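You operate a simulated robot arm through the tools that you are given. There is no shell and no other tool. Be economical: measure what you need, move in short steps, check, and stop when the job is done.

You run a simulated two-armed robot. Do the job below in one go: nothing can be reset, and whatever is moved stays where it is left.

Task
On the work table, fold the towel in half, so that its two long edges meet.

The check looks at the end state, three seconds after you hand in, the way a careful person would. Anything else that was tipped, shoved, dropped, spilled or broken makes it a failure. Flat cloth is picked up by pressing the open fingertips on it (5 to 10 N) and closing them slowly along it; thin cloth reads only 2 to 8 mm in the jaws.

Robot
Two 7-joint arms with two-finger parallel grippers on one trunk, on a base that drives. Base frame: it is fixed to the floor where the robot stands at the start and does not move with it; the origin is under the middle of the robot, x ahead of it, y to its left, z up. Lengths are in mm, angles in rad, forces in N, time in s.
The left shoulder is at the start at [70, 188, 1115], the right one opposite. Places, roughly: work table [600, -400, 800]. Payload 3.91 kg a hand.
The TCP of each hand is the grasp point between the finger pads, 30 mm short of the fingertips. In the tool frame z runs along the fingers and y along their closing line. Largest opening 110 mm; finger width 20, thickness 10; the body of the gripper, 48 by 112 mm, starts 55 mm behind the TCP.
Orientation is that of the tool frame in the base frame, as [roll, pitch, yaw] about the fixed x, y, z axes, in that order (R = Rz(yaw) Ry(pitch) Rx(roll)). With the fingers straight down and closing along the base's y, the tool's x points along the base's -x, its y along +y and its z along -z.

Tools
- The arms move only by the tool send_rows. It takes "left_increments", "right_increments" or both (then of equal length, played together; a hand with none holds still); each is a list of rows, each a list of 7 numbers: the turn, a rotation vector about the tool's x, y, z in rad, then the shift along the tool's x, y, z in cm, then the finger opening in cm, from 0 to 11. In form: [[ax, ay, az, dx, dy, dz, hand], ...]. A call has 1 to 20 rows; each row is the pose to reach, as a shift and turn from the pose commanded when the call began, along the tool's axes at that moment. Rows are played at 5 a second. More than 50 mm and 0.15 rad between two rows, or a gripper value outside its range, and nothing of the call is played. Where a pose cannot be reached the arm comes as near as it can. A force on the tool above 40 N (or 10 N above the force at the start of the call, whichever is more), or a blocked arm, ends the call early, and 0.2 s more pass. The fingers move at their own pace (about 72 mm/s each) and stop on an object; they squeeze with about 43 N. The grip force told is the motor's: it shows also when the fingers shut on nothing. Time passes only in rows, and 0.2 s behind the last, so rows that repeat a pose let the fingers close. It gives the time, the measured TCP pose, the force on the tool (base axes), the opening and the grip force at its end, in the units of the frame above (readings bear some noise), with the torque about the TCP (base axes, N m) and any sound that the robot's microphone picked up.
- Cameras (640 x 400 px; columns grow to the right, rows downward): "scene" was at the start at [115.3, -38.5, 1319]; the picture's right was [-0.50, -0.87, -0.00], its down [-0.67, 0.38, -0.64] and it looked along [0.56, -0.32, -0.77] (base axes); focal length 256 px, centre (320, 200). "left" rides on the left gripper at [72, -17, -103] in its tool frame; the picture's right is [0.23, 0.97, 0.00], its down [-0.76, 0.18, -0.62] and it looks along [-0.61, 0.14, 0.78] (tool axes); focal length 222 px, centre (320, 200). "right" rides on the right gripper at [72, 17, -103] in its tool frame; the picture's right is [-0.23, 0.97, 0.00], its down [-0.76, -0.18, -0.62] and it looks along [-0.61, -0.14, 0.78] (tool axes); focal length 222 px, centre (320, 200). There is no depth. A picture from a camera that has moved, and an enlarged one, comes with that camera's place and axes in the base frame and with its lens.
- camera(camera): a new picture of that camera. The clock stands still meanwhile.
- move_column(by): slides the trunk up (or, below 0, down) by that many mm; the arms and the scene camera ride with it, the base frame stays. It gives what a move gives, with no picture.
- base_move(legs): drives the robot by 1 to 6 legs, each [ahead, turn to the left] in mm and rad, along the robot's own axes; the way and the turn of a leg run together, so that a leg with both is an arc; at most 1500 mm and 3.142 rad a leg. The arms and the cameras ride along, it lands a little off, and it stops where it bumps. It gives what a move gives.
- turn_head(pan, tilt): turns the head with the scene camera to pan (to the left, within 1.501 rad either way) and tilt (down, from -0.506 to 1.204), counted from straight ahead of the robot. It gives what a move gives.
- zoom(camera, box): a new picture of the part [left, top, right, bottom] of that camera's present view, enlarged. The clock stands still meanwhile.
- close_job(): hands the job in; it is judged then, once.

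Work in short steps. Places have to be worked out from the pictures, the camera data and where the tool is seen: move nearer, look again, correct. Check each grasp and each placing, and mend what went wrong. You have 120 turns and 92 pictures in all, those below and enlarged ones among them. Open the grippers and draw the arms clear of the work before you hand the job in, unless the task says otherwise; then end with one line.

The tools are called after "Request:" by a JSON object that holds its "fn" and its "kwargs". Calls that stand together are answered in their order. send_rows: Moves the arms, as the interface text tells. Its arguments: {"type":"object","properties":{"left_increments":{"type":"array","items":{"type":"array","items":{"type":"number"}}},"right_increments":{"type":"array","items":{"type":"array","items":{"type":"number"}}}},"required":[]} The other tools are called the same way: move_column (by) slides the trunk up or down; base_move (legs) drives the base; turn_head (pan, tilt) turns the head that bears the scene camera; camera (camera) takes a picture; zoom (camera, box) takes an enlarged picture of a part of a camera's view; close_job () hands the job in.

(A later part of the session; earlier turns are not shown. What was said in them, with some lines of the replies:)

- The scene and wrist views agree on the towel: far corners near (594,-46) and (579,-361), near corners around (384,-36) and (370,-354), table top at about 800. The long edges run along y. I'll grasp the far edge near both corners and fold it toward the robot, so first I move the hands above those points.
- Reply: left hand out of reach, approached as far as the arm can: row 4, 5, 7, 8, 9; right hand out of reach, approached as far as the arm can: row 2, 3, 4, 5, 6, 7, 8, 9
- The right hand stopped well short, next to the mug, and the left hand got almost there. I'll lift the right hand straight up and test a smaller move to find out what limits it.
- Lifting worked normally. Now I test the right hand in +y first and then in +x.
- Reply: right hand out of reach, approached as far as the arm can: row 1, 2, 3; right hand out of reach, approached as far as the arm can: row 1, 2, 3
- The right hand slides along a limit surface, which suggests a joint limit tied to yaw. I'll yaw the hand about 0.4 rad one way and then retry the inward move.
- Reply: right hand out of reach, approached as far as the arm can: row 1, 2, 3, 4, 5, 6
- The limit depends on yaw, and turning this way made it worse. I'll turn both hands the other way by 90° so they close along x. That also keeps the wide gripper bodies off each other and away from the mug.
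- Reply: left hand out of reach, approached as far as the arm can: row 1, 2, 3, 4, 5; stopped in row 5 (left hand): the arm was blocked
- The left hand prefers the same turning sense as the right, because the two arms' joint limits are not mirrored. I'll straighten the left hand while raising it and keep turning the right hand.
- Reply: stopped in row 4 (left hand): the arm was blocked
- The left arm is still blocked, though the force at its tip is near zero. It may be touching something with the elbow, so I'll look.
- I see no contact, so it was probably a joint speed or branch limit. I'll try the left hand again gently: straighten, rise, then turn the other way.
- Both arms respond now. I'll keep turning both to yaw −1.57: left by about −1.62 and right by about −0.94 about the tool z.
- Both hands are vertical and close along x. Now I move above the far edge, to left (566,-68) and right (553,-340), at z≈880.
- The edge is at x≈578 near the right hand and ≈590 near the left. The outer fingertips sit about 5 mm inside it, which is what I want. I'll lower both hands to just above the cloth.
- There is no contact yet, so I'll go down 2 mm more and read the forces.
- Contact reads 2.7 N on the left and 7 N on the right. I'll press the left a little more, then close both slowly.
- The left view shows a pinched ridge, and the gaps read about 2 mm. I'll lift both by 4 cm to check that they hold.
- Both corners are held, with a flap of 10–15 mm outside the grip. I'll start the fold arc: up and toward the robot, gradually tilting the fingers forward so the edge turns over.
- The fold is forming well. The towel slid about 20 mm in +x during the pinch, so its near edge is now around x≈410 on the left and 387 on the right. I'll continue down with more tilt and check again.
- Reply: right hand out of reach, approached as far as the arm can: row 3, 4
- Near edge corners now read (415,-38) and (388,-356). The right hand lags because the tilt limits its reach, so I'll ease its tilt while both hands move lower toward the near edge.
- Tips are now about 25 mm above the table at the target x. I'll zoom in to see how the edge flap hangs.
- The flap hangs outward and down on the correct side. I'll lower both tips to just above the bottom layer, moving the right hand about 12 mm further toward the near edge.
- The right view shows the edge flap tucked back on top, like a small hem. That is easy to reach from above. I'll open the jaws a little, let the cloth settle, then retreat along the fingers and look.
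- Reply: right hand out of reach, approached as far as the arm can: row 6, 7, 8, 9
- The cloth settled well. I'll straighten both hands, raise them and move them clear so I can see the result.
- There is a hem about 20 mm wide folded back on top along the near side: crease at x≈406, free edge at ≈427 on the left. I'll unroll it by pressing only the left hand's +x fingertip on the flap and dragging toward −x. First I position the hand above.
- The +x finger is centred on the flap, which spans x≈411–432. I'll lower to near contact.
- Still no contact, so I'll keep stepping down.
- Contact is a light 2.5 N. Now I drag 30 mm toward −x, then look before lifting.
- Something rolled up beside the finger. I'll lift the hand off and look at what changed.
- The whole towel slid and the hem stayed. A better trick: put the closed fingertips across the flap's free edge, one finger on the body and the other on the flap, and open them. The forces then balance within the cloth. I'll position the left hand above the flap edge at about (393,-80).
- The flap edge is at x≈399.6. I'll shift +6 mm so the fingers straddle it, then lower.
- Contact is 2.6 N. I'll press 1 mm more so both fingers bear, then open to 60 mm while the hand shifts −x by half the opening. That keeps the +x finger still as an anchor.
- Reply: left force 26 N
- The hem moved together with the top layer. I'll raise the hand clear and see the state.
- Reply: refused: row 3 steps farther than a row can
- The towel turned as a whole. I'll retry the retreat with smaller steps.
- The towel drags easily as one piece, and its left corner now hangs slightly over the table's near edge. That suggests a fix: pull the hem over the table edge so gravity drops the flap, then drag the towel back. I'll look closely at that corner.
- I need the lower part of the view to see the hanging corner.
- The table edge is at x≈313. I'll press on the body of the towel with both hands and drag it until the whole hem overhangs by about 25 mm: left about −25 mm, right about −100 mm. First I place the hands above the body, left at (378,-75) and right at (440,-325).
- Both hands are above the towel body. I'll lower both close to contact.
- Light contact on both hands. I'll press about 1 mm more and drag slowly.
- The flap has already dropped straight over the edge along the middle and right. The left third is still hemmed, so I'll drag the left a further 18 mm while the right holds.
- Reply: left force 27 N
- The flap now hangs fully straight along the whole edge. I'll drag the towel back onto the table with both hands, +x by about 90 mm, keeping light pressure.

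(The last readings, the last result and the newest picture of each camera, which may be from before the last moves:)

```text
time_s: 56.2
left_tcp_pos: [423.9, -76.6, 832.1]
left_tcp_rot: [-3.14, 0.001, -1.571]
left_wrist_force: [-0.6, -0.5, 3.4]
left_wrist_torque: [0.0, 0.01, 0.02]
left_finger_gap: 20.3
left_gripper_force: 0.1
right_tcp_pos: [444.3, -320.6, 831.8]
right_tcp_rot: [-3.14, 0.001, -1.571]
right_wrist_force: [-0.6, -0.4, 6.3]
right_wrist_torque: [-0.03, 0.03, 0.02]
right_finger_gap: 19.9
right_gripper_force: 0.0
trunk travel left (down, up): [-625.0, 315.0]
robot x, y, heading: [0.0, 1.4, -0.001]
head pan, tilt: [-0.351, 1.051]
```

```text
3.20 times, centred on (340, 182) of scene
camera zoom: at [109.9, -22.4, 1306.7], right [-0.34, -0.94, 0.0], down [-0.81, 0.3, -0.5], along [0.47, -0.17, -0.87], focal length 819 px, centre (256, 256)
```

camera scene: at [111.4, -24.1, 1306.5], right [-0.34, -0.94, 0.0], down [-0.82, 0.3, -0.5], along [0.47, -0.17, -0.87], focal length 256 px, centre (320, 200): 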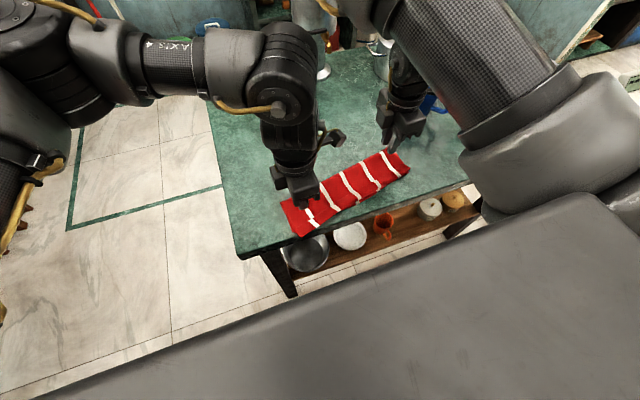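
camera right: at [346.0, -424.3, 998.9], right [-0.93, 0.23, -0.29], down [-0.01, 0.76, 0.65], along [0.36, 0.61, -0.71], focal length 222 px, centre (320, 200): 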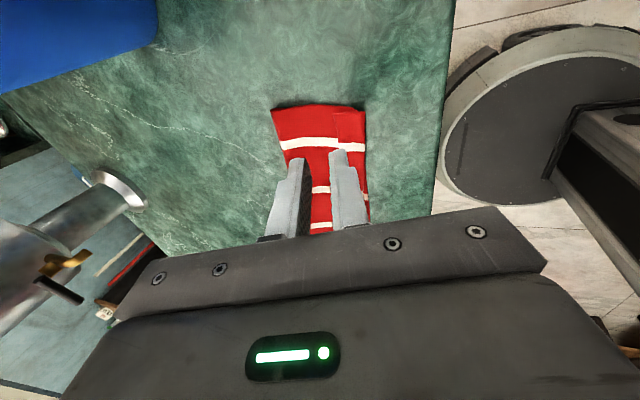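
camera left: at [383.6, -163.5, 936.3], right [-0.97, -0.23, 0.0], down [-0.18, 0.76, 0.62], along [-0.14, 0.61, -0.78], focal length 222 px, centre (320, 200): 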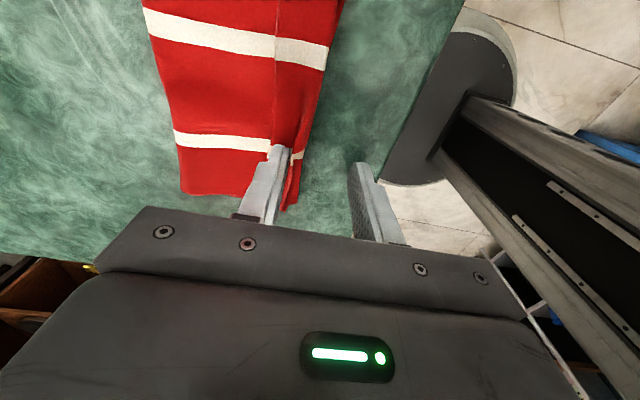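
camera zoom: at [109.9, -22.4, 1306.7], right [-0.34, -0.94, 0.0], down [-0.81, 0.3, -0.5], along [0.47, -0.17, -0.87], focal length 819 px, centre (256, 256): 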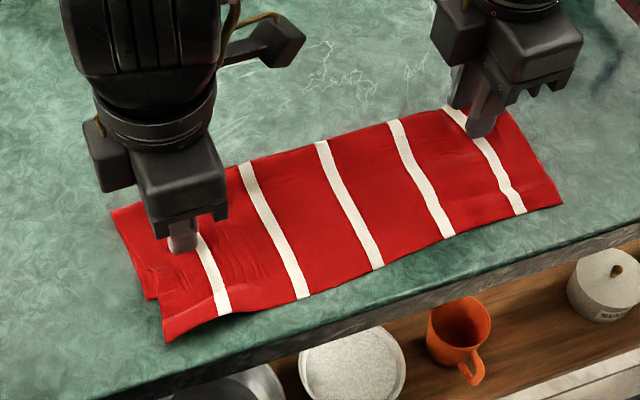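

The towel is back on the table with no hem. The top layer now seems to overshoot the bottom edge. I'll lift both hands away and inspect.

Request:
{"fn": "send_rows", "kwargs": {"left_increments": [[0, 0, 0, 0, 0, -1.5, 2], [0, 0, 0, 0, 0, -5, 2], [0, 0, 0, 0, 0, -9, 2], [0, 0, 0, -4.5, 0, -10, 2], [0, 0, 0, -9, 0, -10, 2], [0, 0, 0, -13.5, 0, -10, 2], [0, 0, 0, -18, 0, -10, 2]], "right_increments": [[0, 0, 0, 0, 0, -1.5, 2], [0, 0, 0, 0, 0, -5, 2], [0, 0, 0, 0, 0, -9, 2], [0, 0, 0, 0, 0, -13, 2], [0, 0, 0, 0, 0, -16, 2], [0, 0, 0, 0, 0, -18, 2], [0, 0, 0, 0, 0, -18, 2]]}}

Request:
{"fn": "zoom", "kwargs": {"camera": "scene", "box": [240, 120, 440, 245]}}

Request:
{"fn": "camera", "kwargs": {"camera": "right"}}

```text
time_s: 57.6
left_tcp_pos: [422.8, 37.1, 931.8]
left_tcp_rot: [-3.141, 0.002, -1.569]
left_wrist_force: [-0.2, -0.4, -0.4]
left_wrist_torque: [0.05, -0.04, 0.0]
left_finger_gap: 19.9
left_gripper_force: 0.2
right_tcp_pos: [418.8, -331.0, 942.0]
right_tcp_rot: [2.983, 0.02, -1.606]
right_wrist_force: [0.2, 0.0, 0.9]
right_wrist_torque: [0.04, 0.0, -0.02]
right_finger_gap: 20.1
right_gripper_force: 0.0
trunk travel left (down, up): [-625.0, 315.0]
robot x, y, heading: [-1.2, 2.3, -0.004]
head pan, tilt: [-0.351, 1.051]
stopped in row 6 (right hand): the arm was blocked; the commanded pose is now the measured one
```

```text
3.20 times, centred on (340, 182) of scene
camera zoom: at [110.7, -22.2, 1306.5], right [-0.34, -0.94, 0.0], down [-0.82, 0.3, -0.5], along [0.47, -0.17, -0.87], focal length 819 px, centre (256, 256)
```

zoom: 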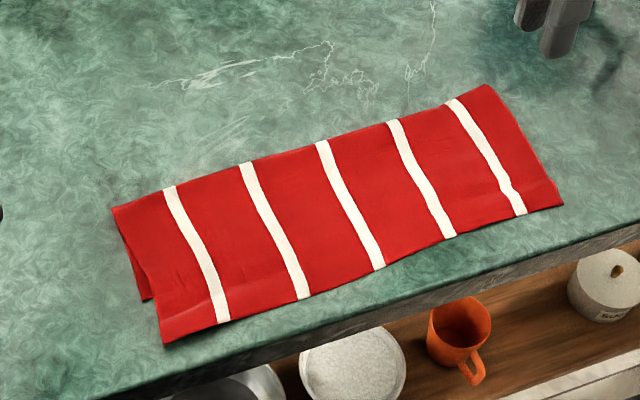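

```text
39 pictures are left
camera right: at [417.5, -406.1, 1046.5], right [-0.95, 0.26, 0.16], down [0.3, 0.74, 0.6], along [0.04, 0.62, -0.78], focal length 222 px, centre (320, 200)
```

right: 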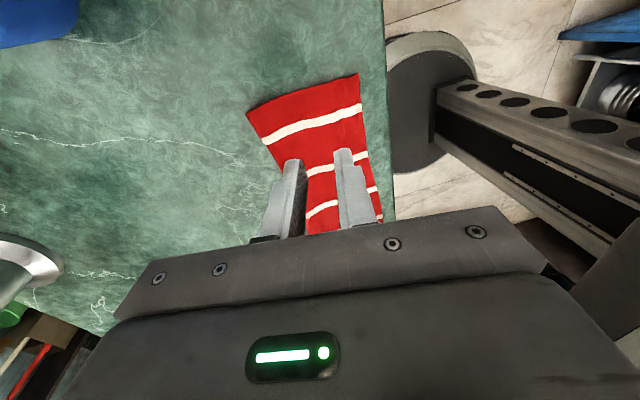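

Measured: the top near edge is at x≈342 (left) to 349 (right), overshooting the bottom edge (≈378 to 385) by about 35 mm on the table. There I can pinch the top layer alone, roll the fold line back by lifting toward +x, and lay it down 35 mm shorter. The hem won't recur because the edge keeps its orientation. I'll position both hands.

Request:
{"fn": "send_rows", "kwargs": {"left_increments": [[0, 0, 0, 2.5, 1.5, 0, 1.5], [0, 0, 0, 5, 3, 0, 1.5], [0, 0, 0, 7.5, 4.5, 0, 1.5], [0, 0, 0, 10.2, 6.2, 0, 1.5], [0, 0, 0, 10.2, 6.2, 2.5, 1.5], [0, 0, 0, 10.2, 6.2, 5, 1.5], [0, 0, 0, 10.2, 6.2, 7, 1.5]], "right_increments": [[0.03, 0, -0.01, 0, 0.3, 1, 1.5], [0.06, 0, -0.02, 0, 0.8, 2.5, 1.5], [0.1, 0, -0.03, 0, 1.5, 4, 1.5], [0.13, 0, -0.036, 0, 2.2, 5.5, 1.5], [0.159, 0, -0.036, 0, 3, 7, 1.5], [0.159, 0, -0.036, 0, 3.77, 8.7, 1.5], [0.159, 0, -0.036, 0, 3.77, 8.7, 1.5]]}}

Request:
{"fn": "zoom", "kwargs": {"camera": "left", "box": [200, 50, 440, 200]}}

Request:
{"fn": "zoom", "kwargs": {"camera": "right", "box": [200, 50, 440, 200]}}

```text
time_s: 59.2
left_tcp_pos: [360.6, -63.7, 860.9]
left_tcp_rot: [-3.141, 0.002, -1.569]
left_wrist_force: [-0.7, 0.5, 0.6]
left_wrist_torque: [0.0, 0.01, 0.02]
left_finger_gap: 14.7
left_gripper_force: 0.1
right_tcp_pos: [368.6, -329.2, 862.3]
right_tcp_rot: [3.141, 0.016, -1.568]
right_wrist_force: [-0.9, -0.9, -0.3]
right_wrist_torque: [-0.01, 0.02, 0.04]
right_finger_gap: 15.0
right_gripper_force: 0.1
trunk travel left (down, up): [-625.0, 315.0]
robot x, y, heading: [2.1, 0.6, 0.0]
head pan, tilt: [-0.351, 1.051]
```

```text
2.67 times, centred on (320, 125) of left
camera zoom: at [379.0, -137.0, 963.9], right [-0.97, -0.23, 0.0], down [-0.18, 0.76, 0.62], along [-0.14, 0.61, -0.78], focal length 592 px, centre (320, 400)
```

zoom: 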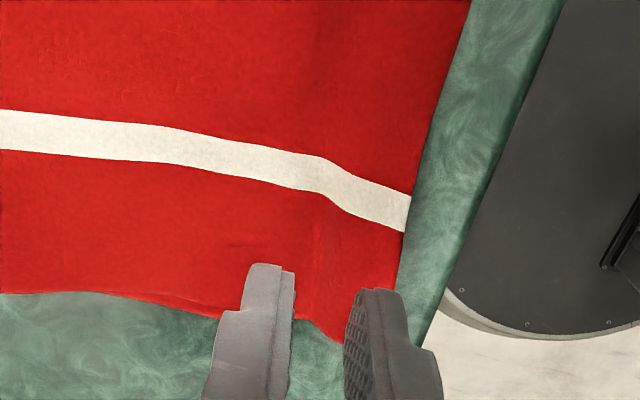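

```text
2.67 times, centred on (320, 125) of right
camera zoom: at [353.2, -403.0, 965.9], right [-0.97, 0.22, 0.0], down [0.17, 0.75, 0.64], along [0.14, 0.62, -0.77], focal length 592 px, centre (320, 400)
```

zoom: 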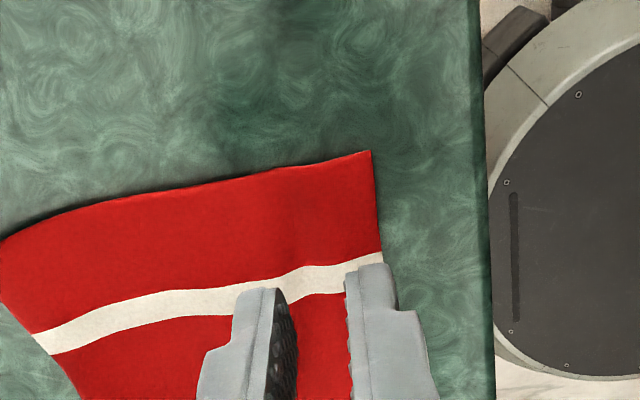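

The left finger positions look right: shift 3 mm toward −x there and 2 mm toward +x on the right, so the outer fingers sit on the edge. Then I lower to contact.

Request:
{"fn": "send_rows", "kwargs": {"left_increments": [[0, 0, 0, 0, 0.3, 1, 1.5], [0, 0, 0, 0, 0.3, 2, 1.5], [0, 0, 0, 0, 0.3, 2.8, 1.5]], "right_increments": [[0, 0, 0, 0, -0.2, 1, 1.5], [0, 0, 0, 0, -0.2, 2, 1.5], [0, 0, 0, 0, -0.2, 2.9, 1.5]]}}

Request:
{"fn": "send_rows", "kwargs": {"left_increments": [[0, 0, 0, 0, 0, 0.1, 1.5], [0, 0, 0, 0, 0, 0.2, 1.5]], "right_increments": [[0, 0, 0, 0, 0, 0.1, 1.5], [0, 0, 0, 0, 0, 0.2, 1.5]]}}

```text
time_s: 60.0
left_tcp_pos: [360.1, -66.0, 832.4]
left_tcp_rot: [3.141, 0.001, -1.569]
left_wrist_force: [-0.3, 0.9, 0.3]
left_wrist_torque: [-0.03, -0.04, 0.02]
left_finger_gap: 14.9
left_gripper_force: 0.1
right_tcp_pos: [370.9, -329.2, 833.8]
right_tcp_rot: [3.141, 0.02, -1.568]
right_wrist_force: [-0.2, 0.3, 0.5]
right_wrist_torque: [0.05, -0.02, -0.01]
right_finger_gap: 15.2
right_gripper_force: 0.1
trunk travel left (down, up): [-625.0, 315.0]
robot x, y, heading: [2.4, 0.1, -0.003]
head pan, tilt: [-0.351, 1.051]
```

```text
time_s: 60.6
left_tcp_pos: [358.2, -65.7, 832.4]
left_tcp_rot: [-3.141, 0.002, -1.568]
left_wrist_force: [0.1, -0.1, 3.8]
left_wrist_torque: [-0.06, 0.02, 0.02]
left_finger_gap: 14.5
left_gripper_force: 0.0
right_tcp_pos: [370.4, -327.9, 832.8]
right_tcp_rot: [-3.139, 0.02, -1.567]
right_wrist_force: [0.5, 0.4, 1.1]
right_wrist_torque: [-0.04, -0.04, -0.02]
right_finger_gap: 15.0
right_gripper_force: 0.0
trunk travel left (down, up): [-625.0, 315.0]
robot x, y, heading: [-3.4, 1.6, -0.004]
head pan, tilt: [-0.351, 1.051]
```

Contact is made on both. I'll press slightly more and close slowly.

Request:
{"fn": "send_rows", "kwargs": {"left_increments": [[0, 0, 0, 0, 0, 0.08, 1.5], [0, 0, 0, 0, 0, 0.08, 1.2], [0, 0, 0, 0, 0, 0.08, 0.9], [0, 0, 0, 0, 0, 0.08, 0.6], [0, 0, 0, 0, 0, 0.08, 0.3], [0, 0, 0, 0, 0, 0.08, 0], [0, 0, 0, 0, 0, 0.08, 0], [0, 0, 0, 0, 0, 0.08, 0]], "right_increments": [[0, 0, 0, 0, 0, 0.17, 1.5], [0, 0, 0, 0, 0, 0.17, 1.2], [0, 0, 0, 0, 0, 0.17, 0.9], [0, 0, 0, 0, 0, 0.17, 0.6], [0, 0, 0, 0, 0, 0.17, 0.3], [0, 0, 0, 0, 0, 0.17, 0], [0, 0, 0, 0, 0, 0.17, 0], [0, 0, 0, 0, 0, 0.17, 0]]}}

Request:
{"fn": "send_rows", "kwargs": {"left_increments": [[0, 0, 0, 0, 0, -1, 0], [0, 0, 0, 0, 0, -2, 0], [0, 0, 0, 0, 0, -3, 0], [0, 0, 0, 0, 0, -4, 0]], "right_increments": [[0, 0, 0, 0, 0, -1, 0], [0, 0, 0, 0, 0, -2, 0], [0, 0, 0, 0, 0, -3, 0], [0, 0, 0, 0, 0, -4, 0]]}}

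Request:
{"fn": "zoom", "kwargs": {"camera": "scene", "box": [240, 120, 440, 245]}}

Request:
{"fn": "zoom", "kwargs": {"camera": "right", "box": [200, 50, 440, 200]}}

```text
time_s: 62.4
left_tcp_pos: [357.7, -63.4, 830.6]
left_tcp_rot: [-3.14, -0.001, -1.567]
left_wrist_force: [-1.5, -2.3, 15.9]
left_wrist_torque: [-0.03, 0.12, -0.02]
left_finger_gap: 0.6
left_gripper_force: 40.8
right_tcp_pos: [370.1, -326.7, 830.8]
right_tcp_rot: [-3.137, 0.018, -1.566]
right_wrist_force: [4.4, -0.6, 20.0]
right_wrist_torque: [-0.12, -0.22, 0.02]
right_finger_gap: 0.1
right_gripper_force: 37.4
trunk travel left (down, up): [-625.0, 315.0]
robot x, y, heading: [1.6, -0.4, 0.002]
head pan, tilt: [-0.351, 1.051]
```

```text
time_s: 63.4
left_tcp_pos: [357.7, -65.0, 869.8]
left_tcp_rot: [-3.141, 0.002, -1.567]
left_wrist_force: [-0.3, 0.0, -0.2]
left_wrist_torque: [0.0, -0.03, -0.01]
left_finger_gap: 0.7
left_gripper_force: 40.2
right_tcp_pos: [371.4, -328.7, 869.8]
right_tcp_rot: [-3.141, 0.019, -1.566]
right_wrist_force: [-0.4, -0.4, 0.0]
right_wrist_torque: [0.02, -0.04, 0.02]
right_finger_gap: 0.0
right_gripper_force: 37.8
trunk travel left (down, up): [-625.0, 315.0]
robot x, y, heading: [-0.9, -3.3, -0.003]
head pan, tilt: [-0.351, 1.051]
```

```text
3.20 times, centred on (340, 182) of scene
camera zoom: at [110.2, -22.8, 1306.5], right [-0.34, -0.94, 0.0], down [-0.81, 0.3, -0.5], along [0.47, -0.17, -0.87], focal length 819 px, centre (256, 256)
```

zoom: 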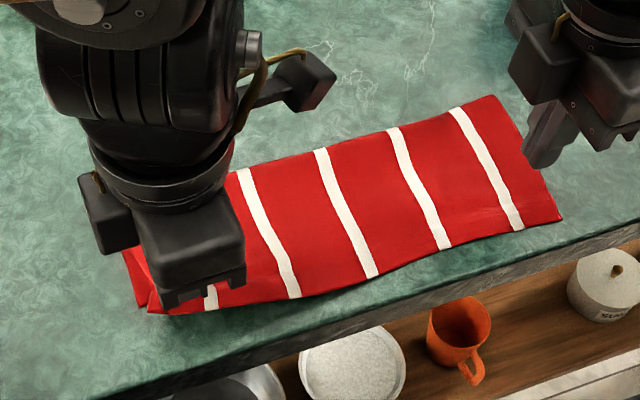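

```text
2.67 times, centred on (320, 125) of right
camera zoom: at [354.8, -402.8, 973.3], right [-0.97, 0.22, 0.0], down [0.17, 0.75, 0.64], along [0.14, 0.62, -0.77], focal length 592 px, centre (320, 400)
```

zoom: 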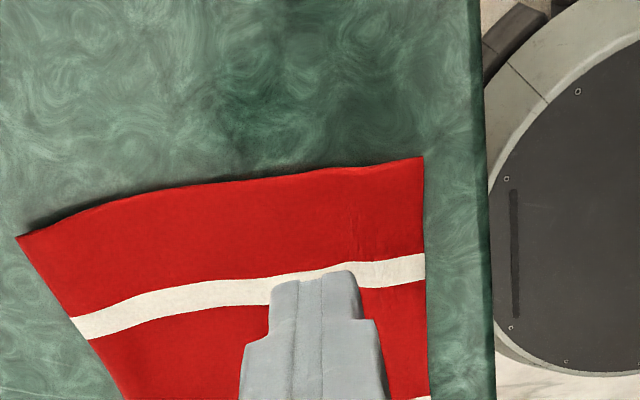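

The left holds the top layer, but the right slipped off. The right edge is now at x≈341, so I'll retry the right with a wider opening of 26 mm centred at x≈366.

Request:
{"fn": "send_rows", "kwargs": {"right_increments": [[0, 0, 0, 0, 0.5, 0, 2.6], [0, 0, 0, 0, 0.5, 1.5, 2.6], [0, 0, 0, 0, 0.5, 3, 2.6], [0, 0, 0, 0, 0.5, 3.6, 2.6]]}}

Request:
{"fn": "send_rows", "kwargs": {"right_increments": [[0, 0, 0, 0, 0, 0.1, 2.6], [0, 0, 0, 0, 0, 0.2, 2.6]]}}

```text
time_s: 64.4
left_tcp_pos: [359.0, -63.8, 869.5]
left_tcp_rot: [-3.141, 0.002, -1.568]
left_wrist_force: [0.5, 0.3, -0.9]
left_wrist_torque: [0.01, 0.03, 0.02]
left_finger_gap: 0.7
left_gripper_force: 40.5
right_tcp_pos: [365.1, -329.9, 833.8]
right_tcp_rot: [-3.141, 0.018, -1.567]
right_wrist_force: [-0.1, -0.9, -0.2]
right_wrist_torque: [0.01, 0.04, 0.02]
right_finger_gap: 26.1
right_gripper_force: 0.1
trunk travel left (down, up): [-625.0, 315.0]
robot x, y, heading: [-1.8, -0.6, -0.002]
head pan, tilt: [-0.351, 1.051]
```

```text
time_s: 65.0
left_tcp_pos: [359.1, -64.7, 870.3]
left_tcp_rot: [-3.141, 0.001, -1.569]
left_wrist_force: [-0.3, 0.2, 0.6]
left_wrist_torque: [-0.02, 0.0, -0.03]
left_finger_gap: 0.6
left_gripper_force: 40.1
right_tcp_pos: [365.5, -327.3, 831.3]
right_tcp_rot: [-3.138, 0.018, -1.57]
right_wrist_force: [0.8, -0.8, 3.6]
right_wrist_torque: [-0.05, -0.1, -0.05]
right_finger_gap: 26.1
right_gripper_force: 0.4
trunk travel left (down, up): [-625.0, 315.0]
robot x, y, heading: [-0.8, 0.2, -0.004]
head pan, tilt: [-0.351, 1.051]
```

Contact is 3.6 N. I'll close slowly with slightly less extra pressure than before.

Request:
{"fn": "send_rows", "kwargs": {"right_increments": [[0, 0, 0, 0, 0, 0.05, 2.6], [0, 0, 0, 0, 0, 0.05, 2.2], [0, 0, 0, 0, 0, 0.05, 1.8], [0, 0, 0, 0, 0, 0.05, 1.4], [0, 0, 0, 0, 0, 0.05, 1.0], [0, 0, 0, 0, 0, 0.05, 0.6], [0, 0, 0, 0, 0, 0.05, 0.2], [0, 0, 0, 0, 0, 0.05, 0], [0, 0, 0, 0, 0, 0.05, 0]]}}

Request:
{"fn": "send_rows", "kwargs": {"right_increments": [[0, 0, 0, 0, 0, -1, 0], [0, 0, 0, 0, 0, -2, 0], [0, 0, 0, 0, 0, -3, 0], [0, 0, 0, 0, 0, -3.9, 0]]}}

Request:
{"fn": "zoom", "kwargs": {"camera": "scene", "box": [240, 120, 440, 245]}}

Request:
{"fn": "zoom", "kwargs": {"camera": "right", "box": [200, 50, 440, 200]}}

```text
time_s: 67.0
left_tcp_pos: [359.8, -64.2, 870.4]
left_tcp_rot: [-3.141, 0.003, -1.57]
left_wrist_force: [0.0, -0.3, -0.7]
left_wrist_torque: [0.02, 0.04, -0.02]
left_finger_gap: 0.6
left_gripper_force: 40.8
right_tcp_pos: [365.3, -327.0, 833.0]
right_tcp_rot: [-3.14, 0.019, -1.567]
right_wrist_force: [0.3, 0.2, 10.2]
right_wrist_torque: [-0.05, -0.04, -0.02]
right_finger_gap: 1.8
right_gripper_force: 42.1
trunk travel left (down, up): [-625.0, 315.0]
robot x, y, heading: [1.7, -3.9, 0.0]
head pan, tilt: [-0.351, 1.051]
```

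```text
time_s: 68.0
left_tcp_pos: [359.3, -65.0, 870.6]
left_tcp_rot: [-3.141, 0.002, -1.568]
left_wrist_force: [-0.1, 0.4, 1.0]
left_wrist_torque: [0.03, 0.01, 0.02]
left_finger_gap: 0.6
left_gripper_force: 40.5
right_tcp_pos: [365.1, -329.6, 872.1]
right_tcp_rot: [-3.139, 0.019, -1.568]
right_wrist_force: [0.1, -0.7, 0.5]
right_wrist_torque: [0.0, -0.03, 0.03]
right_finger_gap: 1.4
right_gripper_force: 41.6
trunk travel left (down, up): [-625.0, 315.0]
robot x, y, heading: [-0.8, -0.6, 0.002]
head pan, tilt: [-0.351, 1.051]
```

```text
3.20 times, centred on (340, 182) of scene
camera zoom: at [110.6, -22.9, 1306.5], right [-0.34, -0.94, 0.0], down [-0.81, 0.3, -0.5], along [0.47, -0.17, -0.87], focal length 819 px, centre (256, 256)
```

zoom: 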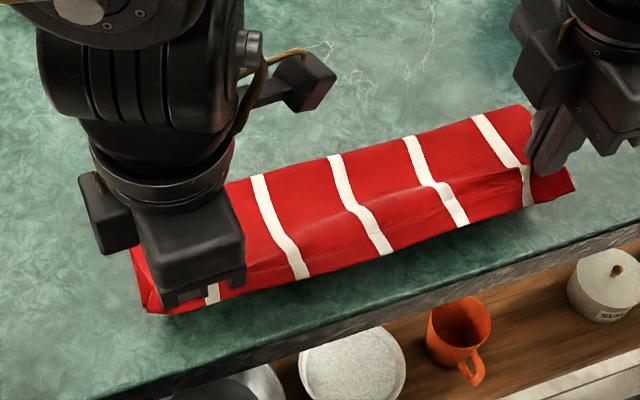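

```text
2.67 times, centred on (320, 125) of right
camera zoom: at [350.2, -403.4, 973.8], right [-0.97, 0.22, 0.0], down [0.17, 0.75, 0.64], along [0.14, 0.62, -0.77], focal length 592 px, centre (320, 400)
```

zoom: 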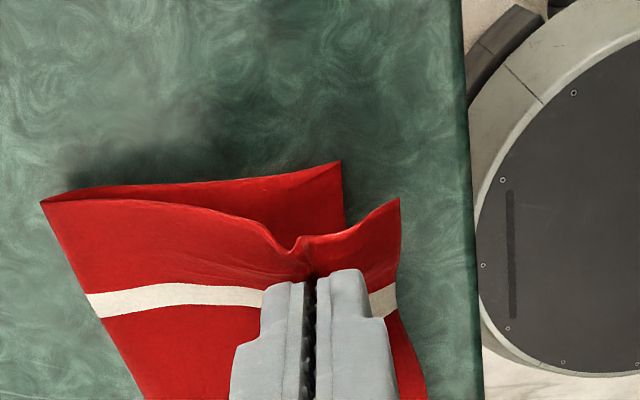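

Both corners are held and the edge is in its natural orientation. The right view shows the bottom edge at x≈357. I'll lift and move +x about 105 mm so the fold line rolls back.

Request:
{"fn": "send_rows", "kwargs": {"left_increments": [[0, 0, 0, 0, 0, -1.5, 0], [0, 0, 0, 0, -1.5, -2.8, 0], [0, 0, 0, 0, -3.2, -3.8, 0], [0, 0, 0, 0, -5, -4.4, 0], [0, 0, 0, 0, -7, -4.6, 0], [0, 0, 0, 0, -9, -4.4, 0], [0, 0, 0, 0, -10.5, -4, 0], [0, 0, 0, 0, -10.5, -4, 0]], "right_increments": [[0, 0, 0, 0, 0, -1.5, 0], [0, 0, 0, 0, -1.5, -2.8, 0], [0, 0, 0, 0, -3.2, -3.8, 0], [0, 0, 0, 0, -5, -4.4, 0], [0, 0, 0, 0, -7, -4.6, 0], [0, 0, 0, 0, -9, -4.4, 0], [0, 0, 0, 0, -10.5, -4, 0], [0, 0, 0, 0, -10.5, -4, 0]]}}

Request:
{"fn": "camera", "kwargs": {"camera": "left"}}

Request:
{"fn": "camera", "kwargs": {"camera": "right"}}

Request:
{"fn": "zoom", "kwargs": {"camera": "scene", "box": [240, 120, 440, 245]}}

```text
time_s: 69.8
left_tcp_pos: [464.3, -64.5, 911.3]
left_tcp_rot: [-3.141, 0.001, -1.569]
left_wrist_force: [-1.3, 0.4, -0.6]
left_wrist_torque: [0.0, 0.03, -0.01]
left_finger_gap: 0.6
left_gripper_force: 40.4
right_tcp_pos: [471.2, -329.2, 911.9]
right_tcp_rot: [-3.139, 0.02, -1.567]
right_wrist_force: [0.3, 0.2, 0.0]
right_wrist_torque: [-0.02, 0.0, -0.01]
right_finger_gap: 1.7
right_gripper_force: 41.4
trunk travel left (down, up): [-625.0, 315.0]
robot x, y, heading: [-0.6, 0.5, -0.005]
head pan, tilt: [-0.351, 1.051]
```

```text
32 pictures are left
camera left: at [480.8, -137.1, 1014.1], right [-0.97, -0.23, 0.0], down [-0.18, 0.76, 0.62], along [-0.14, 0.61, -0.78], focal length 222 px, centre (320, 200)
```

left: 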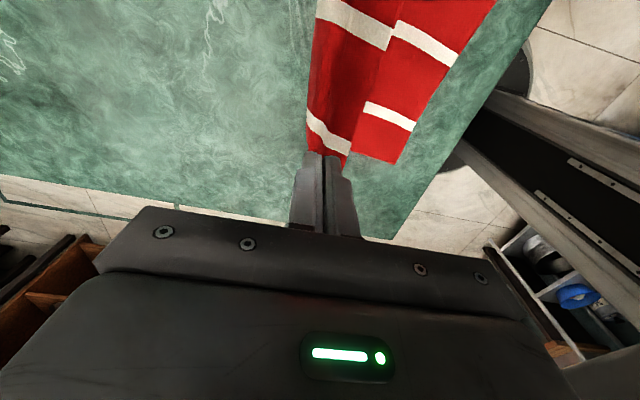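

```text
31 pictures are left
camera right: at [455.0, -403.3, 1014.4], right [-0.97, 0.22, 0.0], down [0.17, 0.75, 0.64], along [0.14, 0.62, -0.77], focal length 222 px, centre (320, 200)
```

right: 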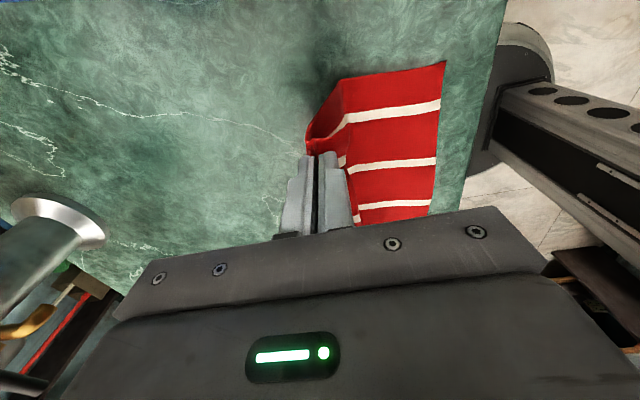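

```text
3.20 times, centred on (340, 182) of scene
camera zoom: at [110.3, -23.0, 1306.6], right [-0.34, -0.94, 0.0], down [-0.81, 0.3, -0.5], along [0.47, -0.17, -0.87], focal length 819 px, centre (256, 256)
```

zoom: 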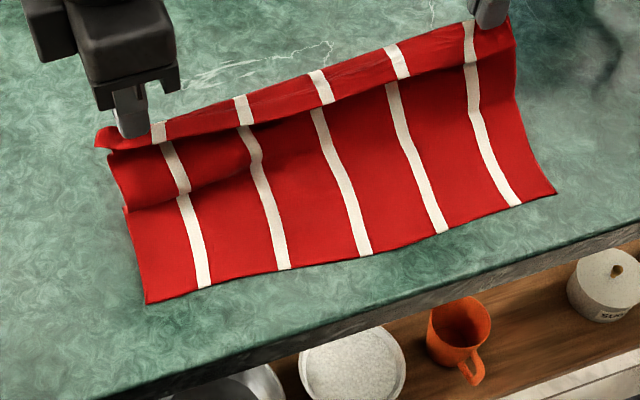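

The bottom edge is clear: left end x≈376, right end x≈359. The left side of the fold hasn't unrolled enough, so I'll move the left another 28 mm and the right 8 mm in +x, slightly down.

Request:
{"fn": "send_rows", "kwargs": {"left_increments": [[0, 0, 0, 0, -1, 0, 0], [0, 0, 0, 0, -2, 0, 0], [0, 0, 0, 0, -2.8, 0.3, 0], [0, 0, 0, 0, -2.8, 0.3, 0]], "right_increments": [[0, 0, 0, 0, -0.3, 0, 0], [0, 0, 0, 0, -0.6, 0, 0], [0, 0, 0, 0, -0.8, 0.3, 0], [0, 0, 0, 0, -0.8, 0.3, 0]]}}

Request:
{"fn": "zoom", "kwargs": {"camera": "scene", "box": [240, 120, 440, 245]}}

```text
time_s: 70.8
left_tcp_pos: [492.4, -65.3, 908.0]
left_tcp_rot: [-3.14, 0.002, -1.569]
left_wrist_force: [-0.1, -0.6, 0.0]
left_wrist_torque: [0.01, 0.01, -0.01]
left_finger_gap: 0.5
left_gripper_force: 40.3
right_tcp_pos: [478.6, -328.8, 908.3]
right_tcp_rot: [-3.141, 0.017, -1.568]
right_wrist_force: [0.9, 0.1, 0.5]
right_wrist_torque: [0.02, 0.01, -0.02]
right_finger_gap: 1.4
right_gripper_force: 41.6
trunk travel left (down, up): [-625.0, 315.0]
robot x, y, heading: [0.4, -1.5, 0.0]
head pan, tilt: [-0.351, 1.051]
```

```text
3.20 times, centred on (340, 182) of scene
camera zoom: at [110.8, -23.1, 1306.5], right [-0.34, -0.94, 0.0], down [-0.81, 0.3, -0.5], along [0.47, -0.17, -0.87], focal length 819 px, centre (256, 256)
```

zoom: 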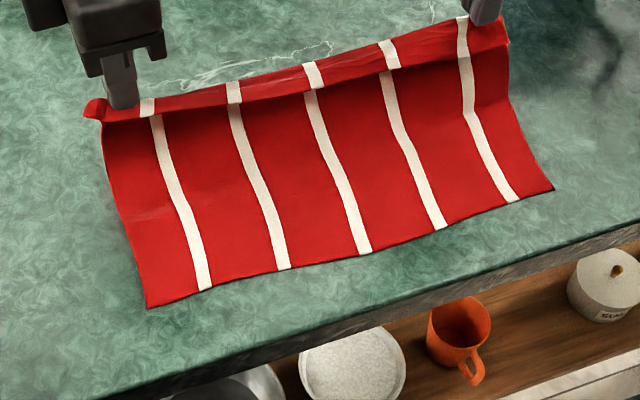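

The towel is open cleanly now with the bottom half flat. I estimate the flaps beyond the grips at about 14 mm left and 28 mm right, so I'll lay the fold back with final tip x of ≈389 on the left and ≈387 on the right, stopping about 20 mm above the table to check.

Request:
{"fn": "send_rows", "kwargs": {"left_increments": [[0, 0, 0, 0, 1.5, 0, 0], [0, 0, 0, 0, 3, 0, 0], [0, 0, 0, 0, 4.5, 0.4, 0], [0, 0, 0, 0, 6, 1, 0], [0, 0, 0, 0, 7.3, 2.2, 0], [0, 0, 0, 0, 8.5, 3.5, 0], [0, 0, 0, 0, 9.5, 4.6, 0], [0, 0, 0, 0, 10.3, 5.6, 0], [0, 0, 0, 0, 10.3, 5.6, 0]], "right_increments": [[0, 0, 0, 0, 1.4, 0, 0], [0, 0, 0, 0, 2.7, 0, 0], [0, 0, 0, 0, 4, 0.4, 0], [0, 0, 0, 0, 5.4, 1, 0], [0, 0, 0, 0, 6.5, 2.2, 0], [0, 0, 0, 0, 7.6, 3.5, 0], [0, 0, 0, 0, 8.5, 4.6, 0], [0, 0, 0, 0, 9.2, 5.6, 0], [0, 0, 0, 0, 9.2, 5.6, 0]]}}

Request:
{"fn": "zoom", "kwargs": {"camera": "scene", "box": [240, 120, 440, 245]}}

Request:
{"fn": "zoom", "kwargs": {"camera": "right", "box": [200, 50, 440, 200]}}

Request:
{"fn": "zoom", "kwargs": {"camera": "left", "box": [200, 50, 440, 200]}}

```text
time_s: 72.8
left_tcp_pos: [389.3, -64.6, 850.8]
left_tcp_rot: [3.141, 0.001, -1.57]
left_wrist_force: [-0.8, 0.0, 0.1]
left_wrist_torque: [0.02, 0.01, -0.03]
left_finger_gap: 0.4
left_gripper_force: 40.2
right_tcp_pos: [388.0, -327.3, 851.2]
right_tcp_rot: [-3.141, 0.018, -1.568]
right_wrist_force: [-0.2, 0.8, -0.5]
right_wrist_torque: [0.02, 0.01, -0.03]
right_finger_gap: 1.7
right_gripper_force: 41.5
trunk travel left (down, up): [-625.0, 315.0]
robot x, y, heading: [-0.6, -2.1, 0.002]
head pan, tilt: [-0.351, 1.051]
```

```text
3.20 times, centred on (340, 182) of scene
camera zoom: at [110.8, -23.0, 1306.5], right [-0.34, -0.94, 0.0], down [-0.81, 0.3, -0.5], along [0.47, -0.17, -0.87], focal length 819 px, centre (256, 256)
```

zoom: 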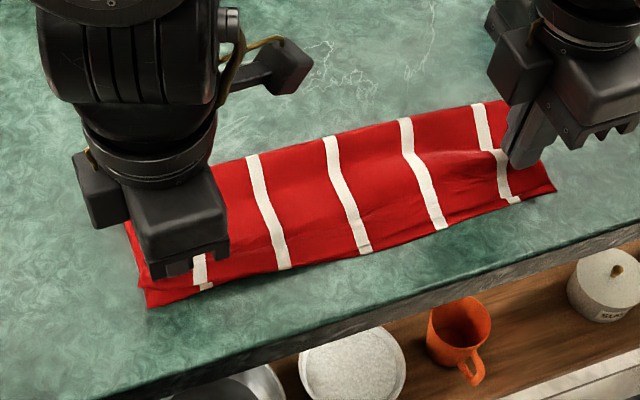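

```text
2.67 times, centred on (320, 125) of right
camera zoom: at [371.5, -402.4, 954.7], right [-0.97, 0.22, 0.0], down [0.17, 0.75, 0.64], along [0.14, 0.62, -0.77], focal length 592 px, centre (320, 400)
```

zoom: 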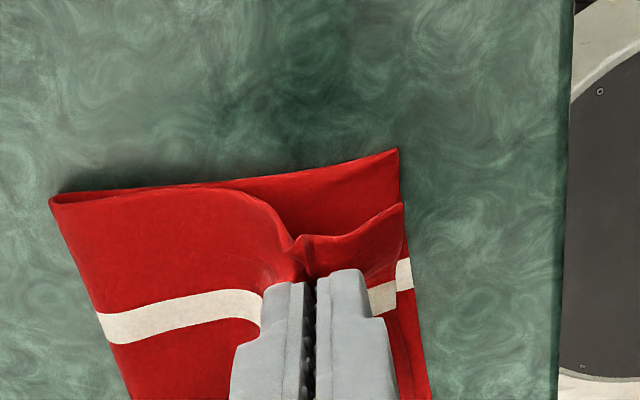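

```text
2.67 times, centred on (320, 125) of left
camera zoom: at [405.5, -137.3, 954.7], right [-0.97, -0.23, 0.0], down [-0.18, 0.76, 0.62], along [-0.14, 0.61, -0.78], focal length 592 px, centre (320, 400)
```

zoom: 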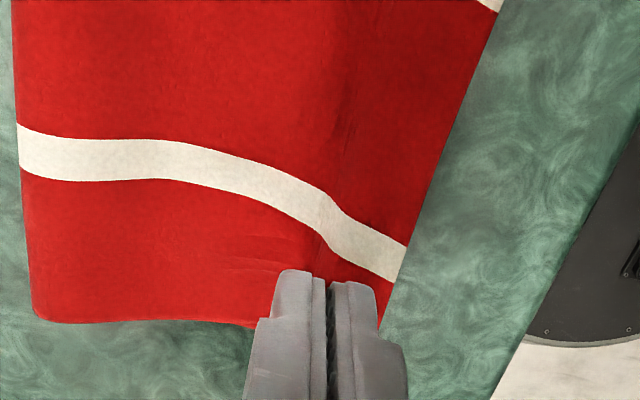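

The alignment is close: the right flap end is right over the bottom corner (≈363) and the left is within a few mm. Releasing the right ridge will add some length, so I'll back the right off 8 mm in +x while lowering, then release and lift.

Request:
{"fn": "send_rows", "kwargs": {"left_increments": [[0, 0, 0, 0, 0, 0.6, 0], [0, 0, 0, 0, 0, 1.2, 0], [0, 0, 0, 0, 0, 1.6, 0], [0, 0, 0, 0, 0, 1.6, 0.5], [0, 0, 0, 0, 0, 1.6, 1.0], [0, 0, 0, 0, 0, 1.6, 1.4], [0, 0, 0, 0, 0, 1.6, 1.4], [0, 0, 0, 0, 0, 0.6, 1.4], [0, 0, 0, 0, 0, -1, 1.4], [0, 0, 0, 0, 0, -5, 1.4], [0, 0, 0, 0, 0, -8, 1.4]], "right_increments": [[0, 0, 0, 0, -0.3, 0.6, 0], [0, 0, 0, 0, -0.6, 1.2, 0], [0, 0, 0, 0, -0.8, 1.6, 0], [0, 0, 0, 0, -0.8, 1.6, 0.5], [0, 0, 0, 0, -0.8, 1.6, 1.0], [0, 0, 0, 0, -0.8, 1.6, 1.4], [0, 0, 0, 0, -0.8, 1.6, 1.8], [0, 0, 0, 0, -0.8, 0.6, 1.8], [0, 0, 0, 0, -0.8, -1, 1.8], [0, 0, 0, 0, -0.8, -5, 1.8], [0, 0, 0, 0, -0.8, -8, 1.8]]}}

Request:
{"fn": "zoom", "kwargs": {"camera": "scene", "box": [240, 120, 440, 245]}}

Request:
{"fn": "zoom", "kwargs": {"camera": "right", "box": [200, 50, 440, 200]}}

Request:
{"fn": "zoom", "kwargs": {"camera": "left", "box": [200, 50, 440, 200]}}

```text
time_s: 75.2
left_tcp_pos: [388.0, -64.5, 931.2]
left_tcp_rot: [3.14, 0.001, -1.57]
left_wrist_force: [-0.4, -0.3, 0.4]
left_wrist_torque: [-0.02, -0.03, 0.02]
left_finger_gap: 14.1
left_gripper_force: 0.1
right_tcp_pos: [387.5, -337.1, 924.5]
right_tcp_rot: [3.122, 0.032, -1.597]
right_wrist_force: [-1.0, -0.4, 0.8]
right_wrist_torque: [-0.02, -0.03, -0.01]
right_finger_gap: 17.8
right_gripper_force: 0.0
trunk travel left (down, up): [-625.0, 315.0]
robot x, y, heading: [1.7, -0.4, 0.0]
head pan, tilt: [-0.351, 1.051]
```

```text
3.20 times, centred on (340, 182) of scene
camera zoom: at [110.0, -23.4, 1306.4], right [-0.34, -0.94, 0.0], down [-0.81, 0.3, -0.5], along [0.47, -0.17, -0.87], focal length 819 px, centre (256, 256)
```

zoom: 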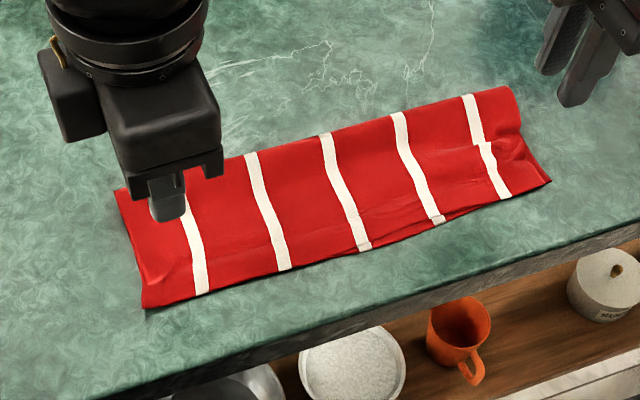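

```text
2.67 times, centred on (320, 125) of right
camera zoom: at [372.0, -412.1, 1027.8], right [-0.97, 0.25, 0.03], down [0.21, 0.74, 0.64], along [0.14, 0.63, -0.77], focal length 592 px, centre (320, 400)
```

zoom: 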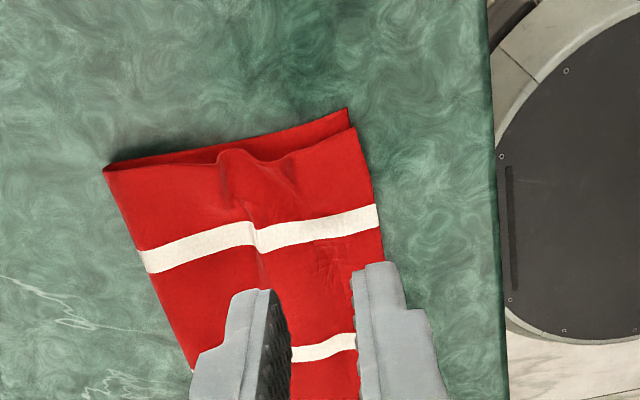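

```text
2.67 times, centred on (320, 125) of left
camera zoom: at [404.8, -137.1, 1034.8], right [-0.97, -0.23, 0.0], down [-0.18, 0.76, 0.62], along [-0.14, 0.61, -0.78], focal length 592 px, centre (320, 400)
```

zoom: 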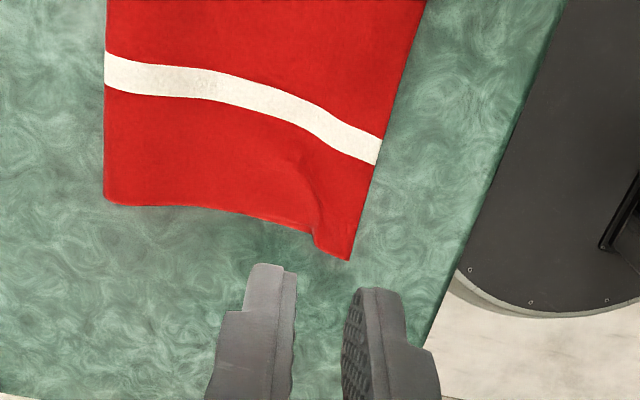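

The edges now meet along the whole length within a few mm, and only a small pinch wrinkle remains at the right end. I'll draw both arms clear and take a final look.

Request:
{"fn": "send_rows", "kwargs": {"left_increments": [[0, 0, 0, -2, 0, -1, 3], [0, 0, 0, -5, 0, -3, 3], [0, 0, 0, -9, 0, -5, 3], [0, 0, 0, -13, 0, -7, 3], [0, 0, 0, -16, 0, -8, 3]], "right_increments": [[0, 0, 0, 3, -0.8, -1.5, 3], [0, 0, 0, 6, -1.6, -3.2, 3], [0, 0, 0, 9, -2.3, -5, 3], [0, 0, 0, 12, -3, -6.5, 3], [0, 0, 0, 14.9, -3.7, -8, 3]]}}

Request:
{"fn": "turn_head", "kwargs": {"pan": -0.518, "tilt": 0.876}}

Request:
{"fn": "camera", "kwargs": {"camera": "scene"}}

Request:
{"fn": "zoom", "kwargs": {"camera": "scene", "box": [220, 180, 420, 305]}}

```text
time_s: 76.4
left_tcp_pos: [388.2, 96.3, 1011.9]
left_tcp_rot: [3.14, 0.001, -1.57]
left_wrist_force: [0.5, -0.7, -0.6]
left_wrist_torque: [0.0, -0.01, 0.08]
left_finger_gap: 29.9
left_gripper_force: 0.1
right_tcp_pos: [431.2, -480.8, 1008.8]
right_tcp_rot: [3.141, 0.019, -1.568]
right_wrist_force: [0.2, -0.1, 0.4]
right_wrist_torque: [0.03, -0.03, 0.03]
right_finger_gap: 30.0
right_gripper_force: 0.0
trunk travel left (down, up): [-625.0, 315.0]
robot x, y, heading: [0.3, -1.1, -0.003]
head pan, tilt: [-0.351, 1.051]
```

```text
time_s: 77.1
left_tcp_pos: [388.4, 96.3, 1011.3]
left_tcp_rot: [3.139, 0.003, -1.568]
left_wrist_force: [0.0, 0.8, -0.1]
left_wrist_torque: [0.01, 0.05, -0.01]
left_finger_gap: 29.8
left_gripper_force: 0.1
right_tcp_pos: [432.2, -479.6, 1009.0]
right_tcp_rot: [3.142, 0.019, -1.566]
right_wrist_force: [-0.6, -0.3, 0.2]
right_wrist_torque: [0.01, -0.01, -0.01]
right_finger_gap: 30.0
right_gripper_force: 0.2
trunk travel left (down, up): [-625.0, 315.0]
robot x, y, heading: [-1.8, 2.4, -0.002]
head pan, tilt: [-0.518, 0.876]
```

```text
22 pictures are left
camera scene: at [115.5, -38.1, 1319.0], right [-0.49, -0.87, 0.0], down [-0.67, 0.38, -0.64], along [0.56, -0.32, -0.77], focal length 256 px, centre (320, 200)
```

scene: 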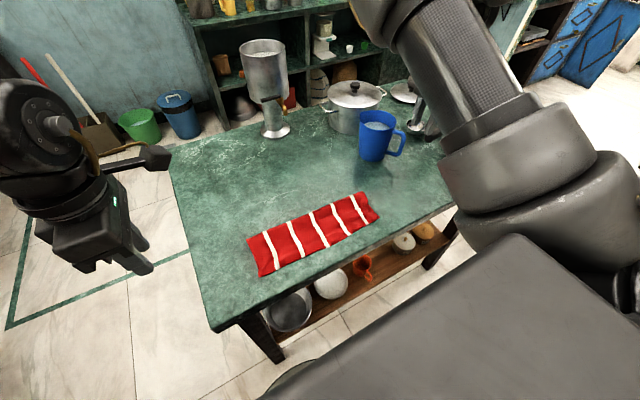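

```text
3.20 times, centred on (320, 242) of scene
camera zoom: at [115.5, -38.1, 1319.0], right [-0.49, -0.87, 0.0], down [-0.67, 0.38, -0.64], along [0.56, -0.32, -0.77], focal length 819 px, centre (320, 64)
```

zoom: 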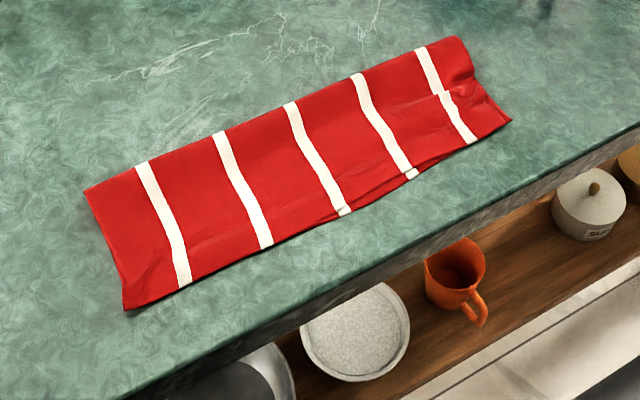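

The final view shows the towel folded flat on the table with its long edges meeting. The mug, pot and dispenser are where they were, and both hands are open and clear. I'm handing in.

Request:
{"fn": "close_job", "kwargs": {}}

```text
The job is handed in.
```

The towel is folded in half on the work table with its two long edges meeting to within roughly 5–8 mm; a small wrinkle remains at the right end, and nothing else was moved.
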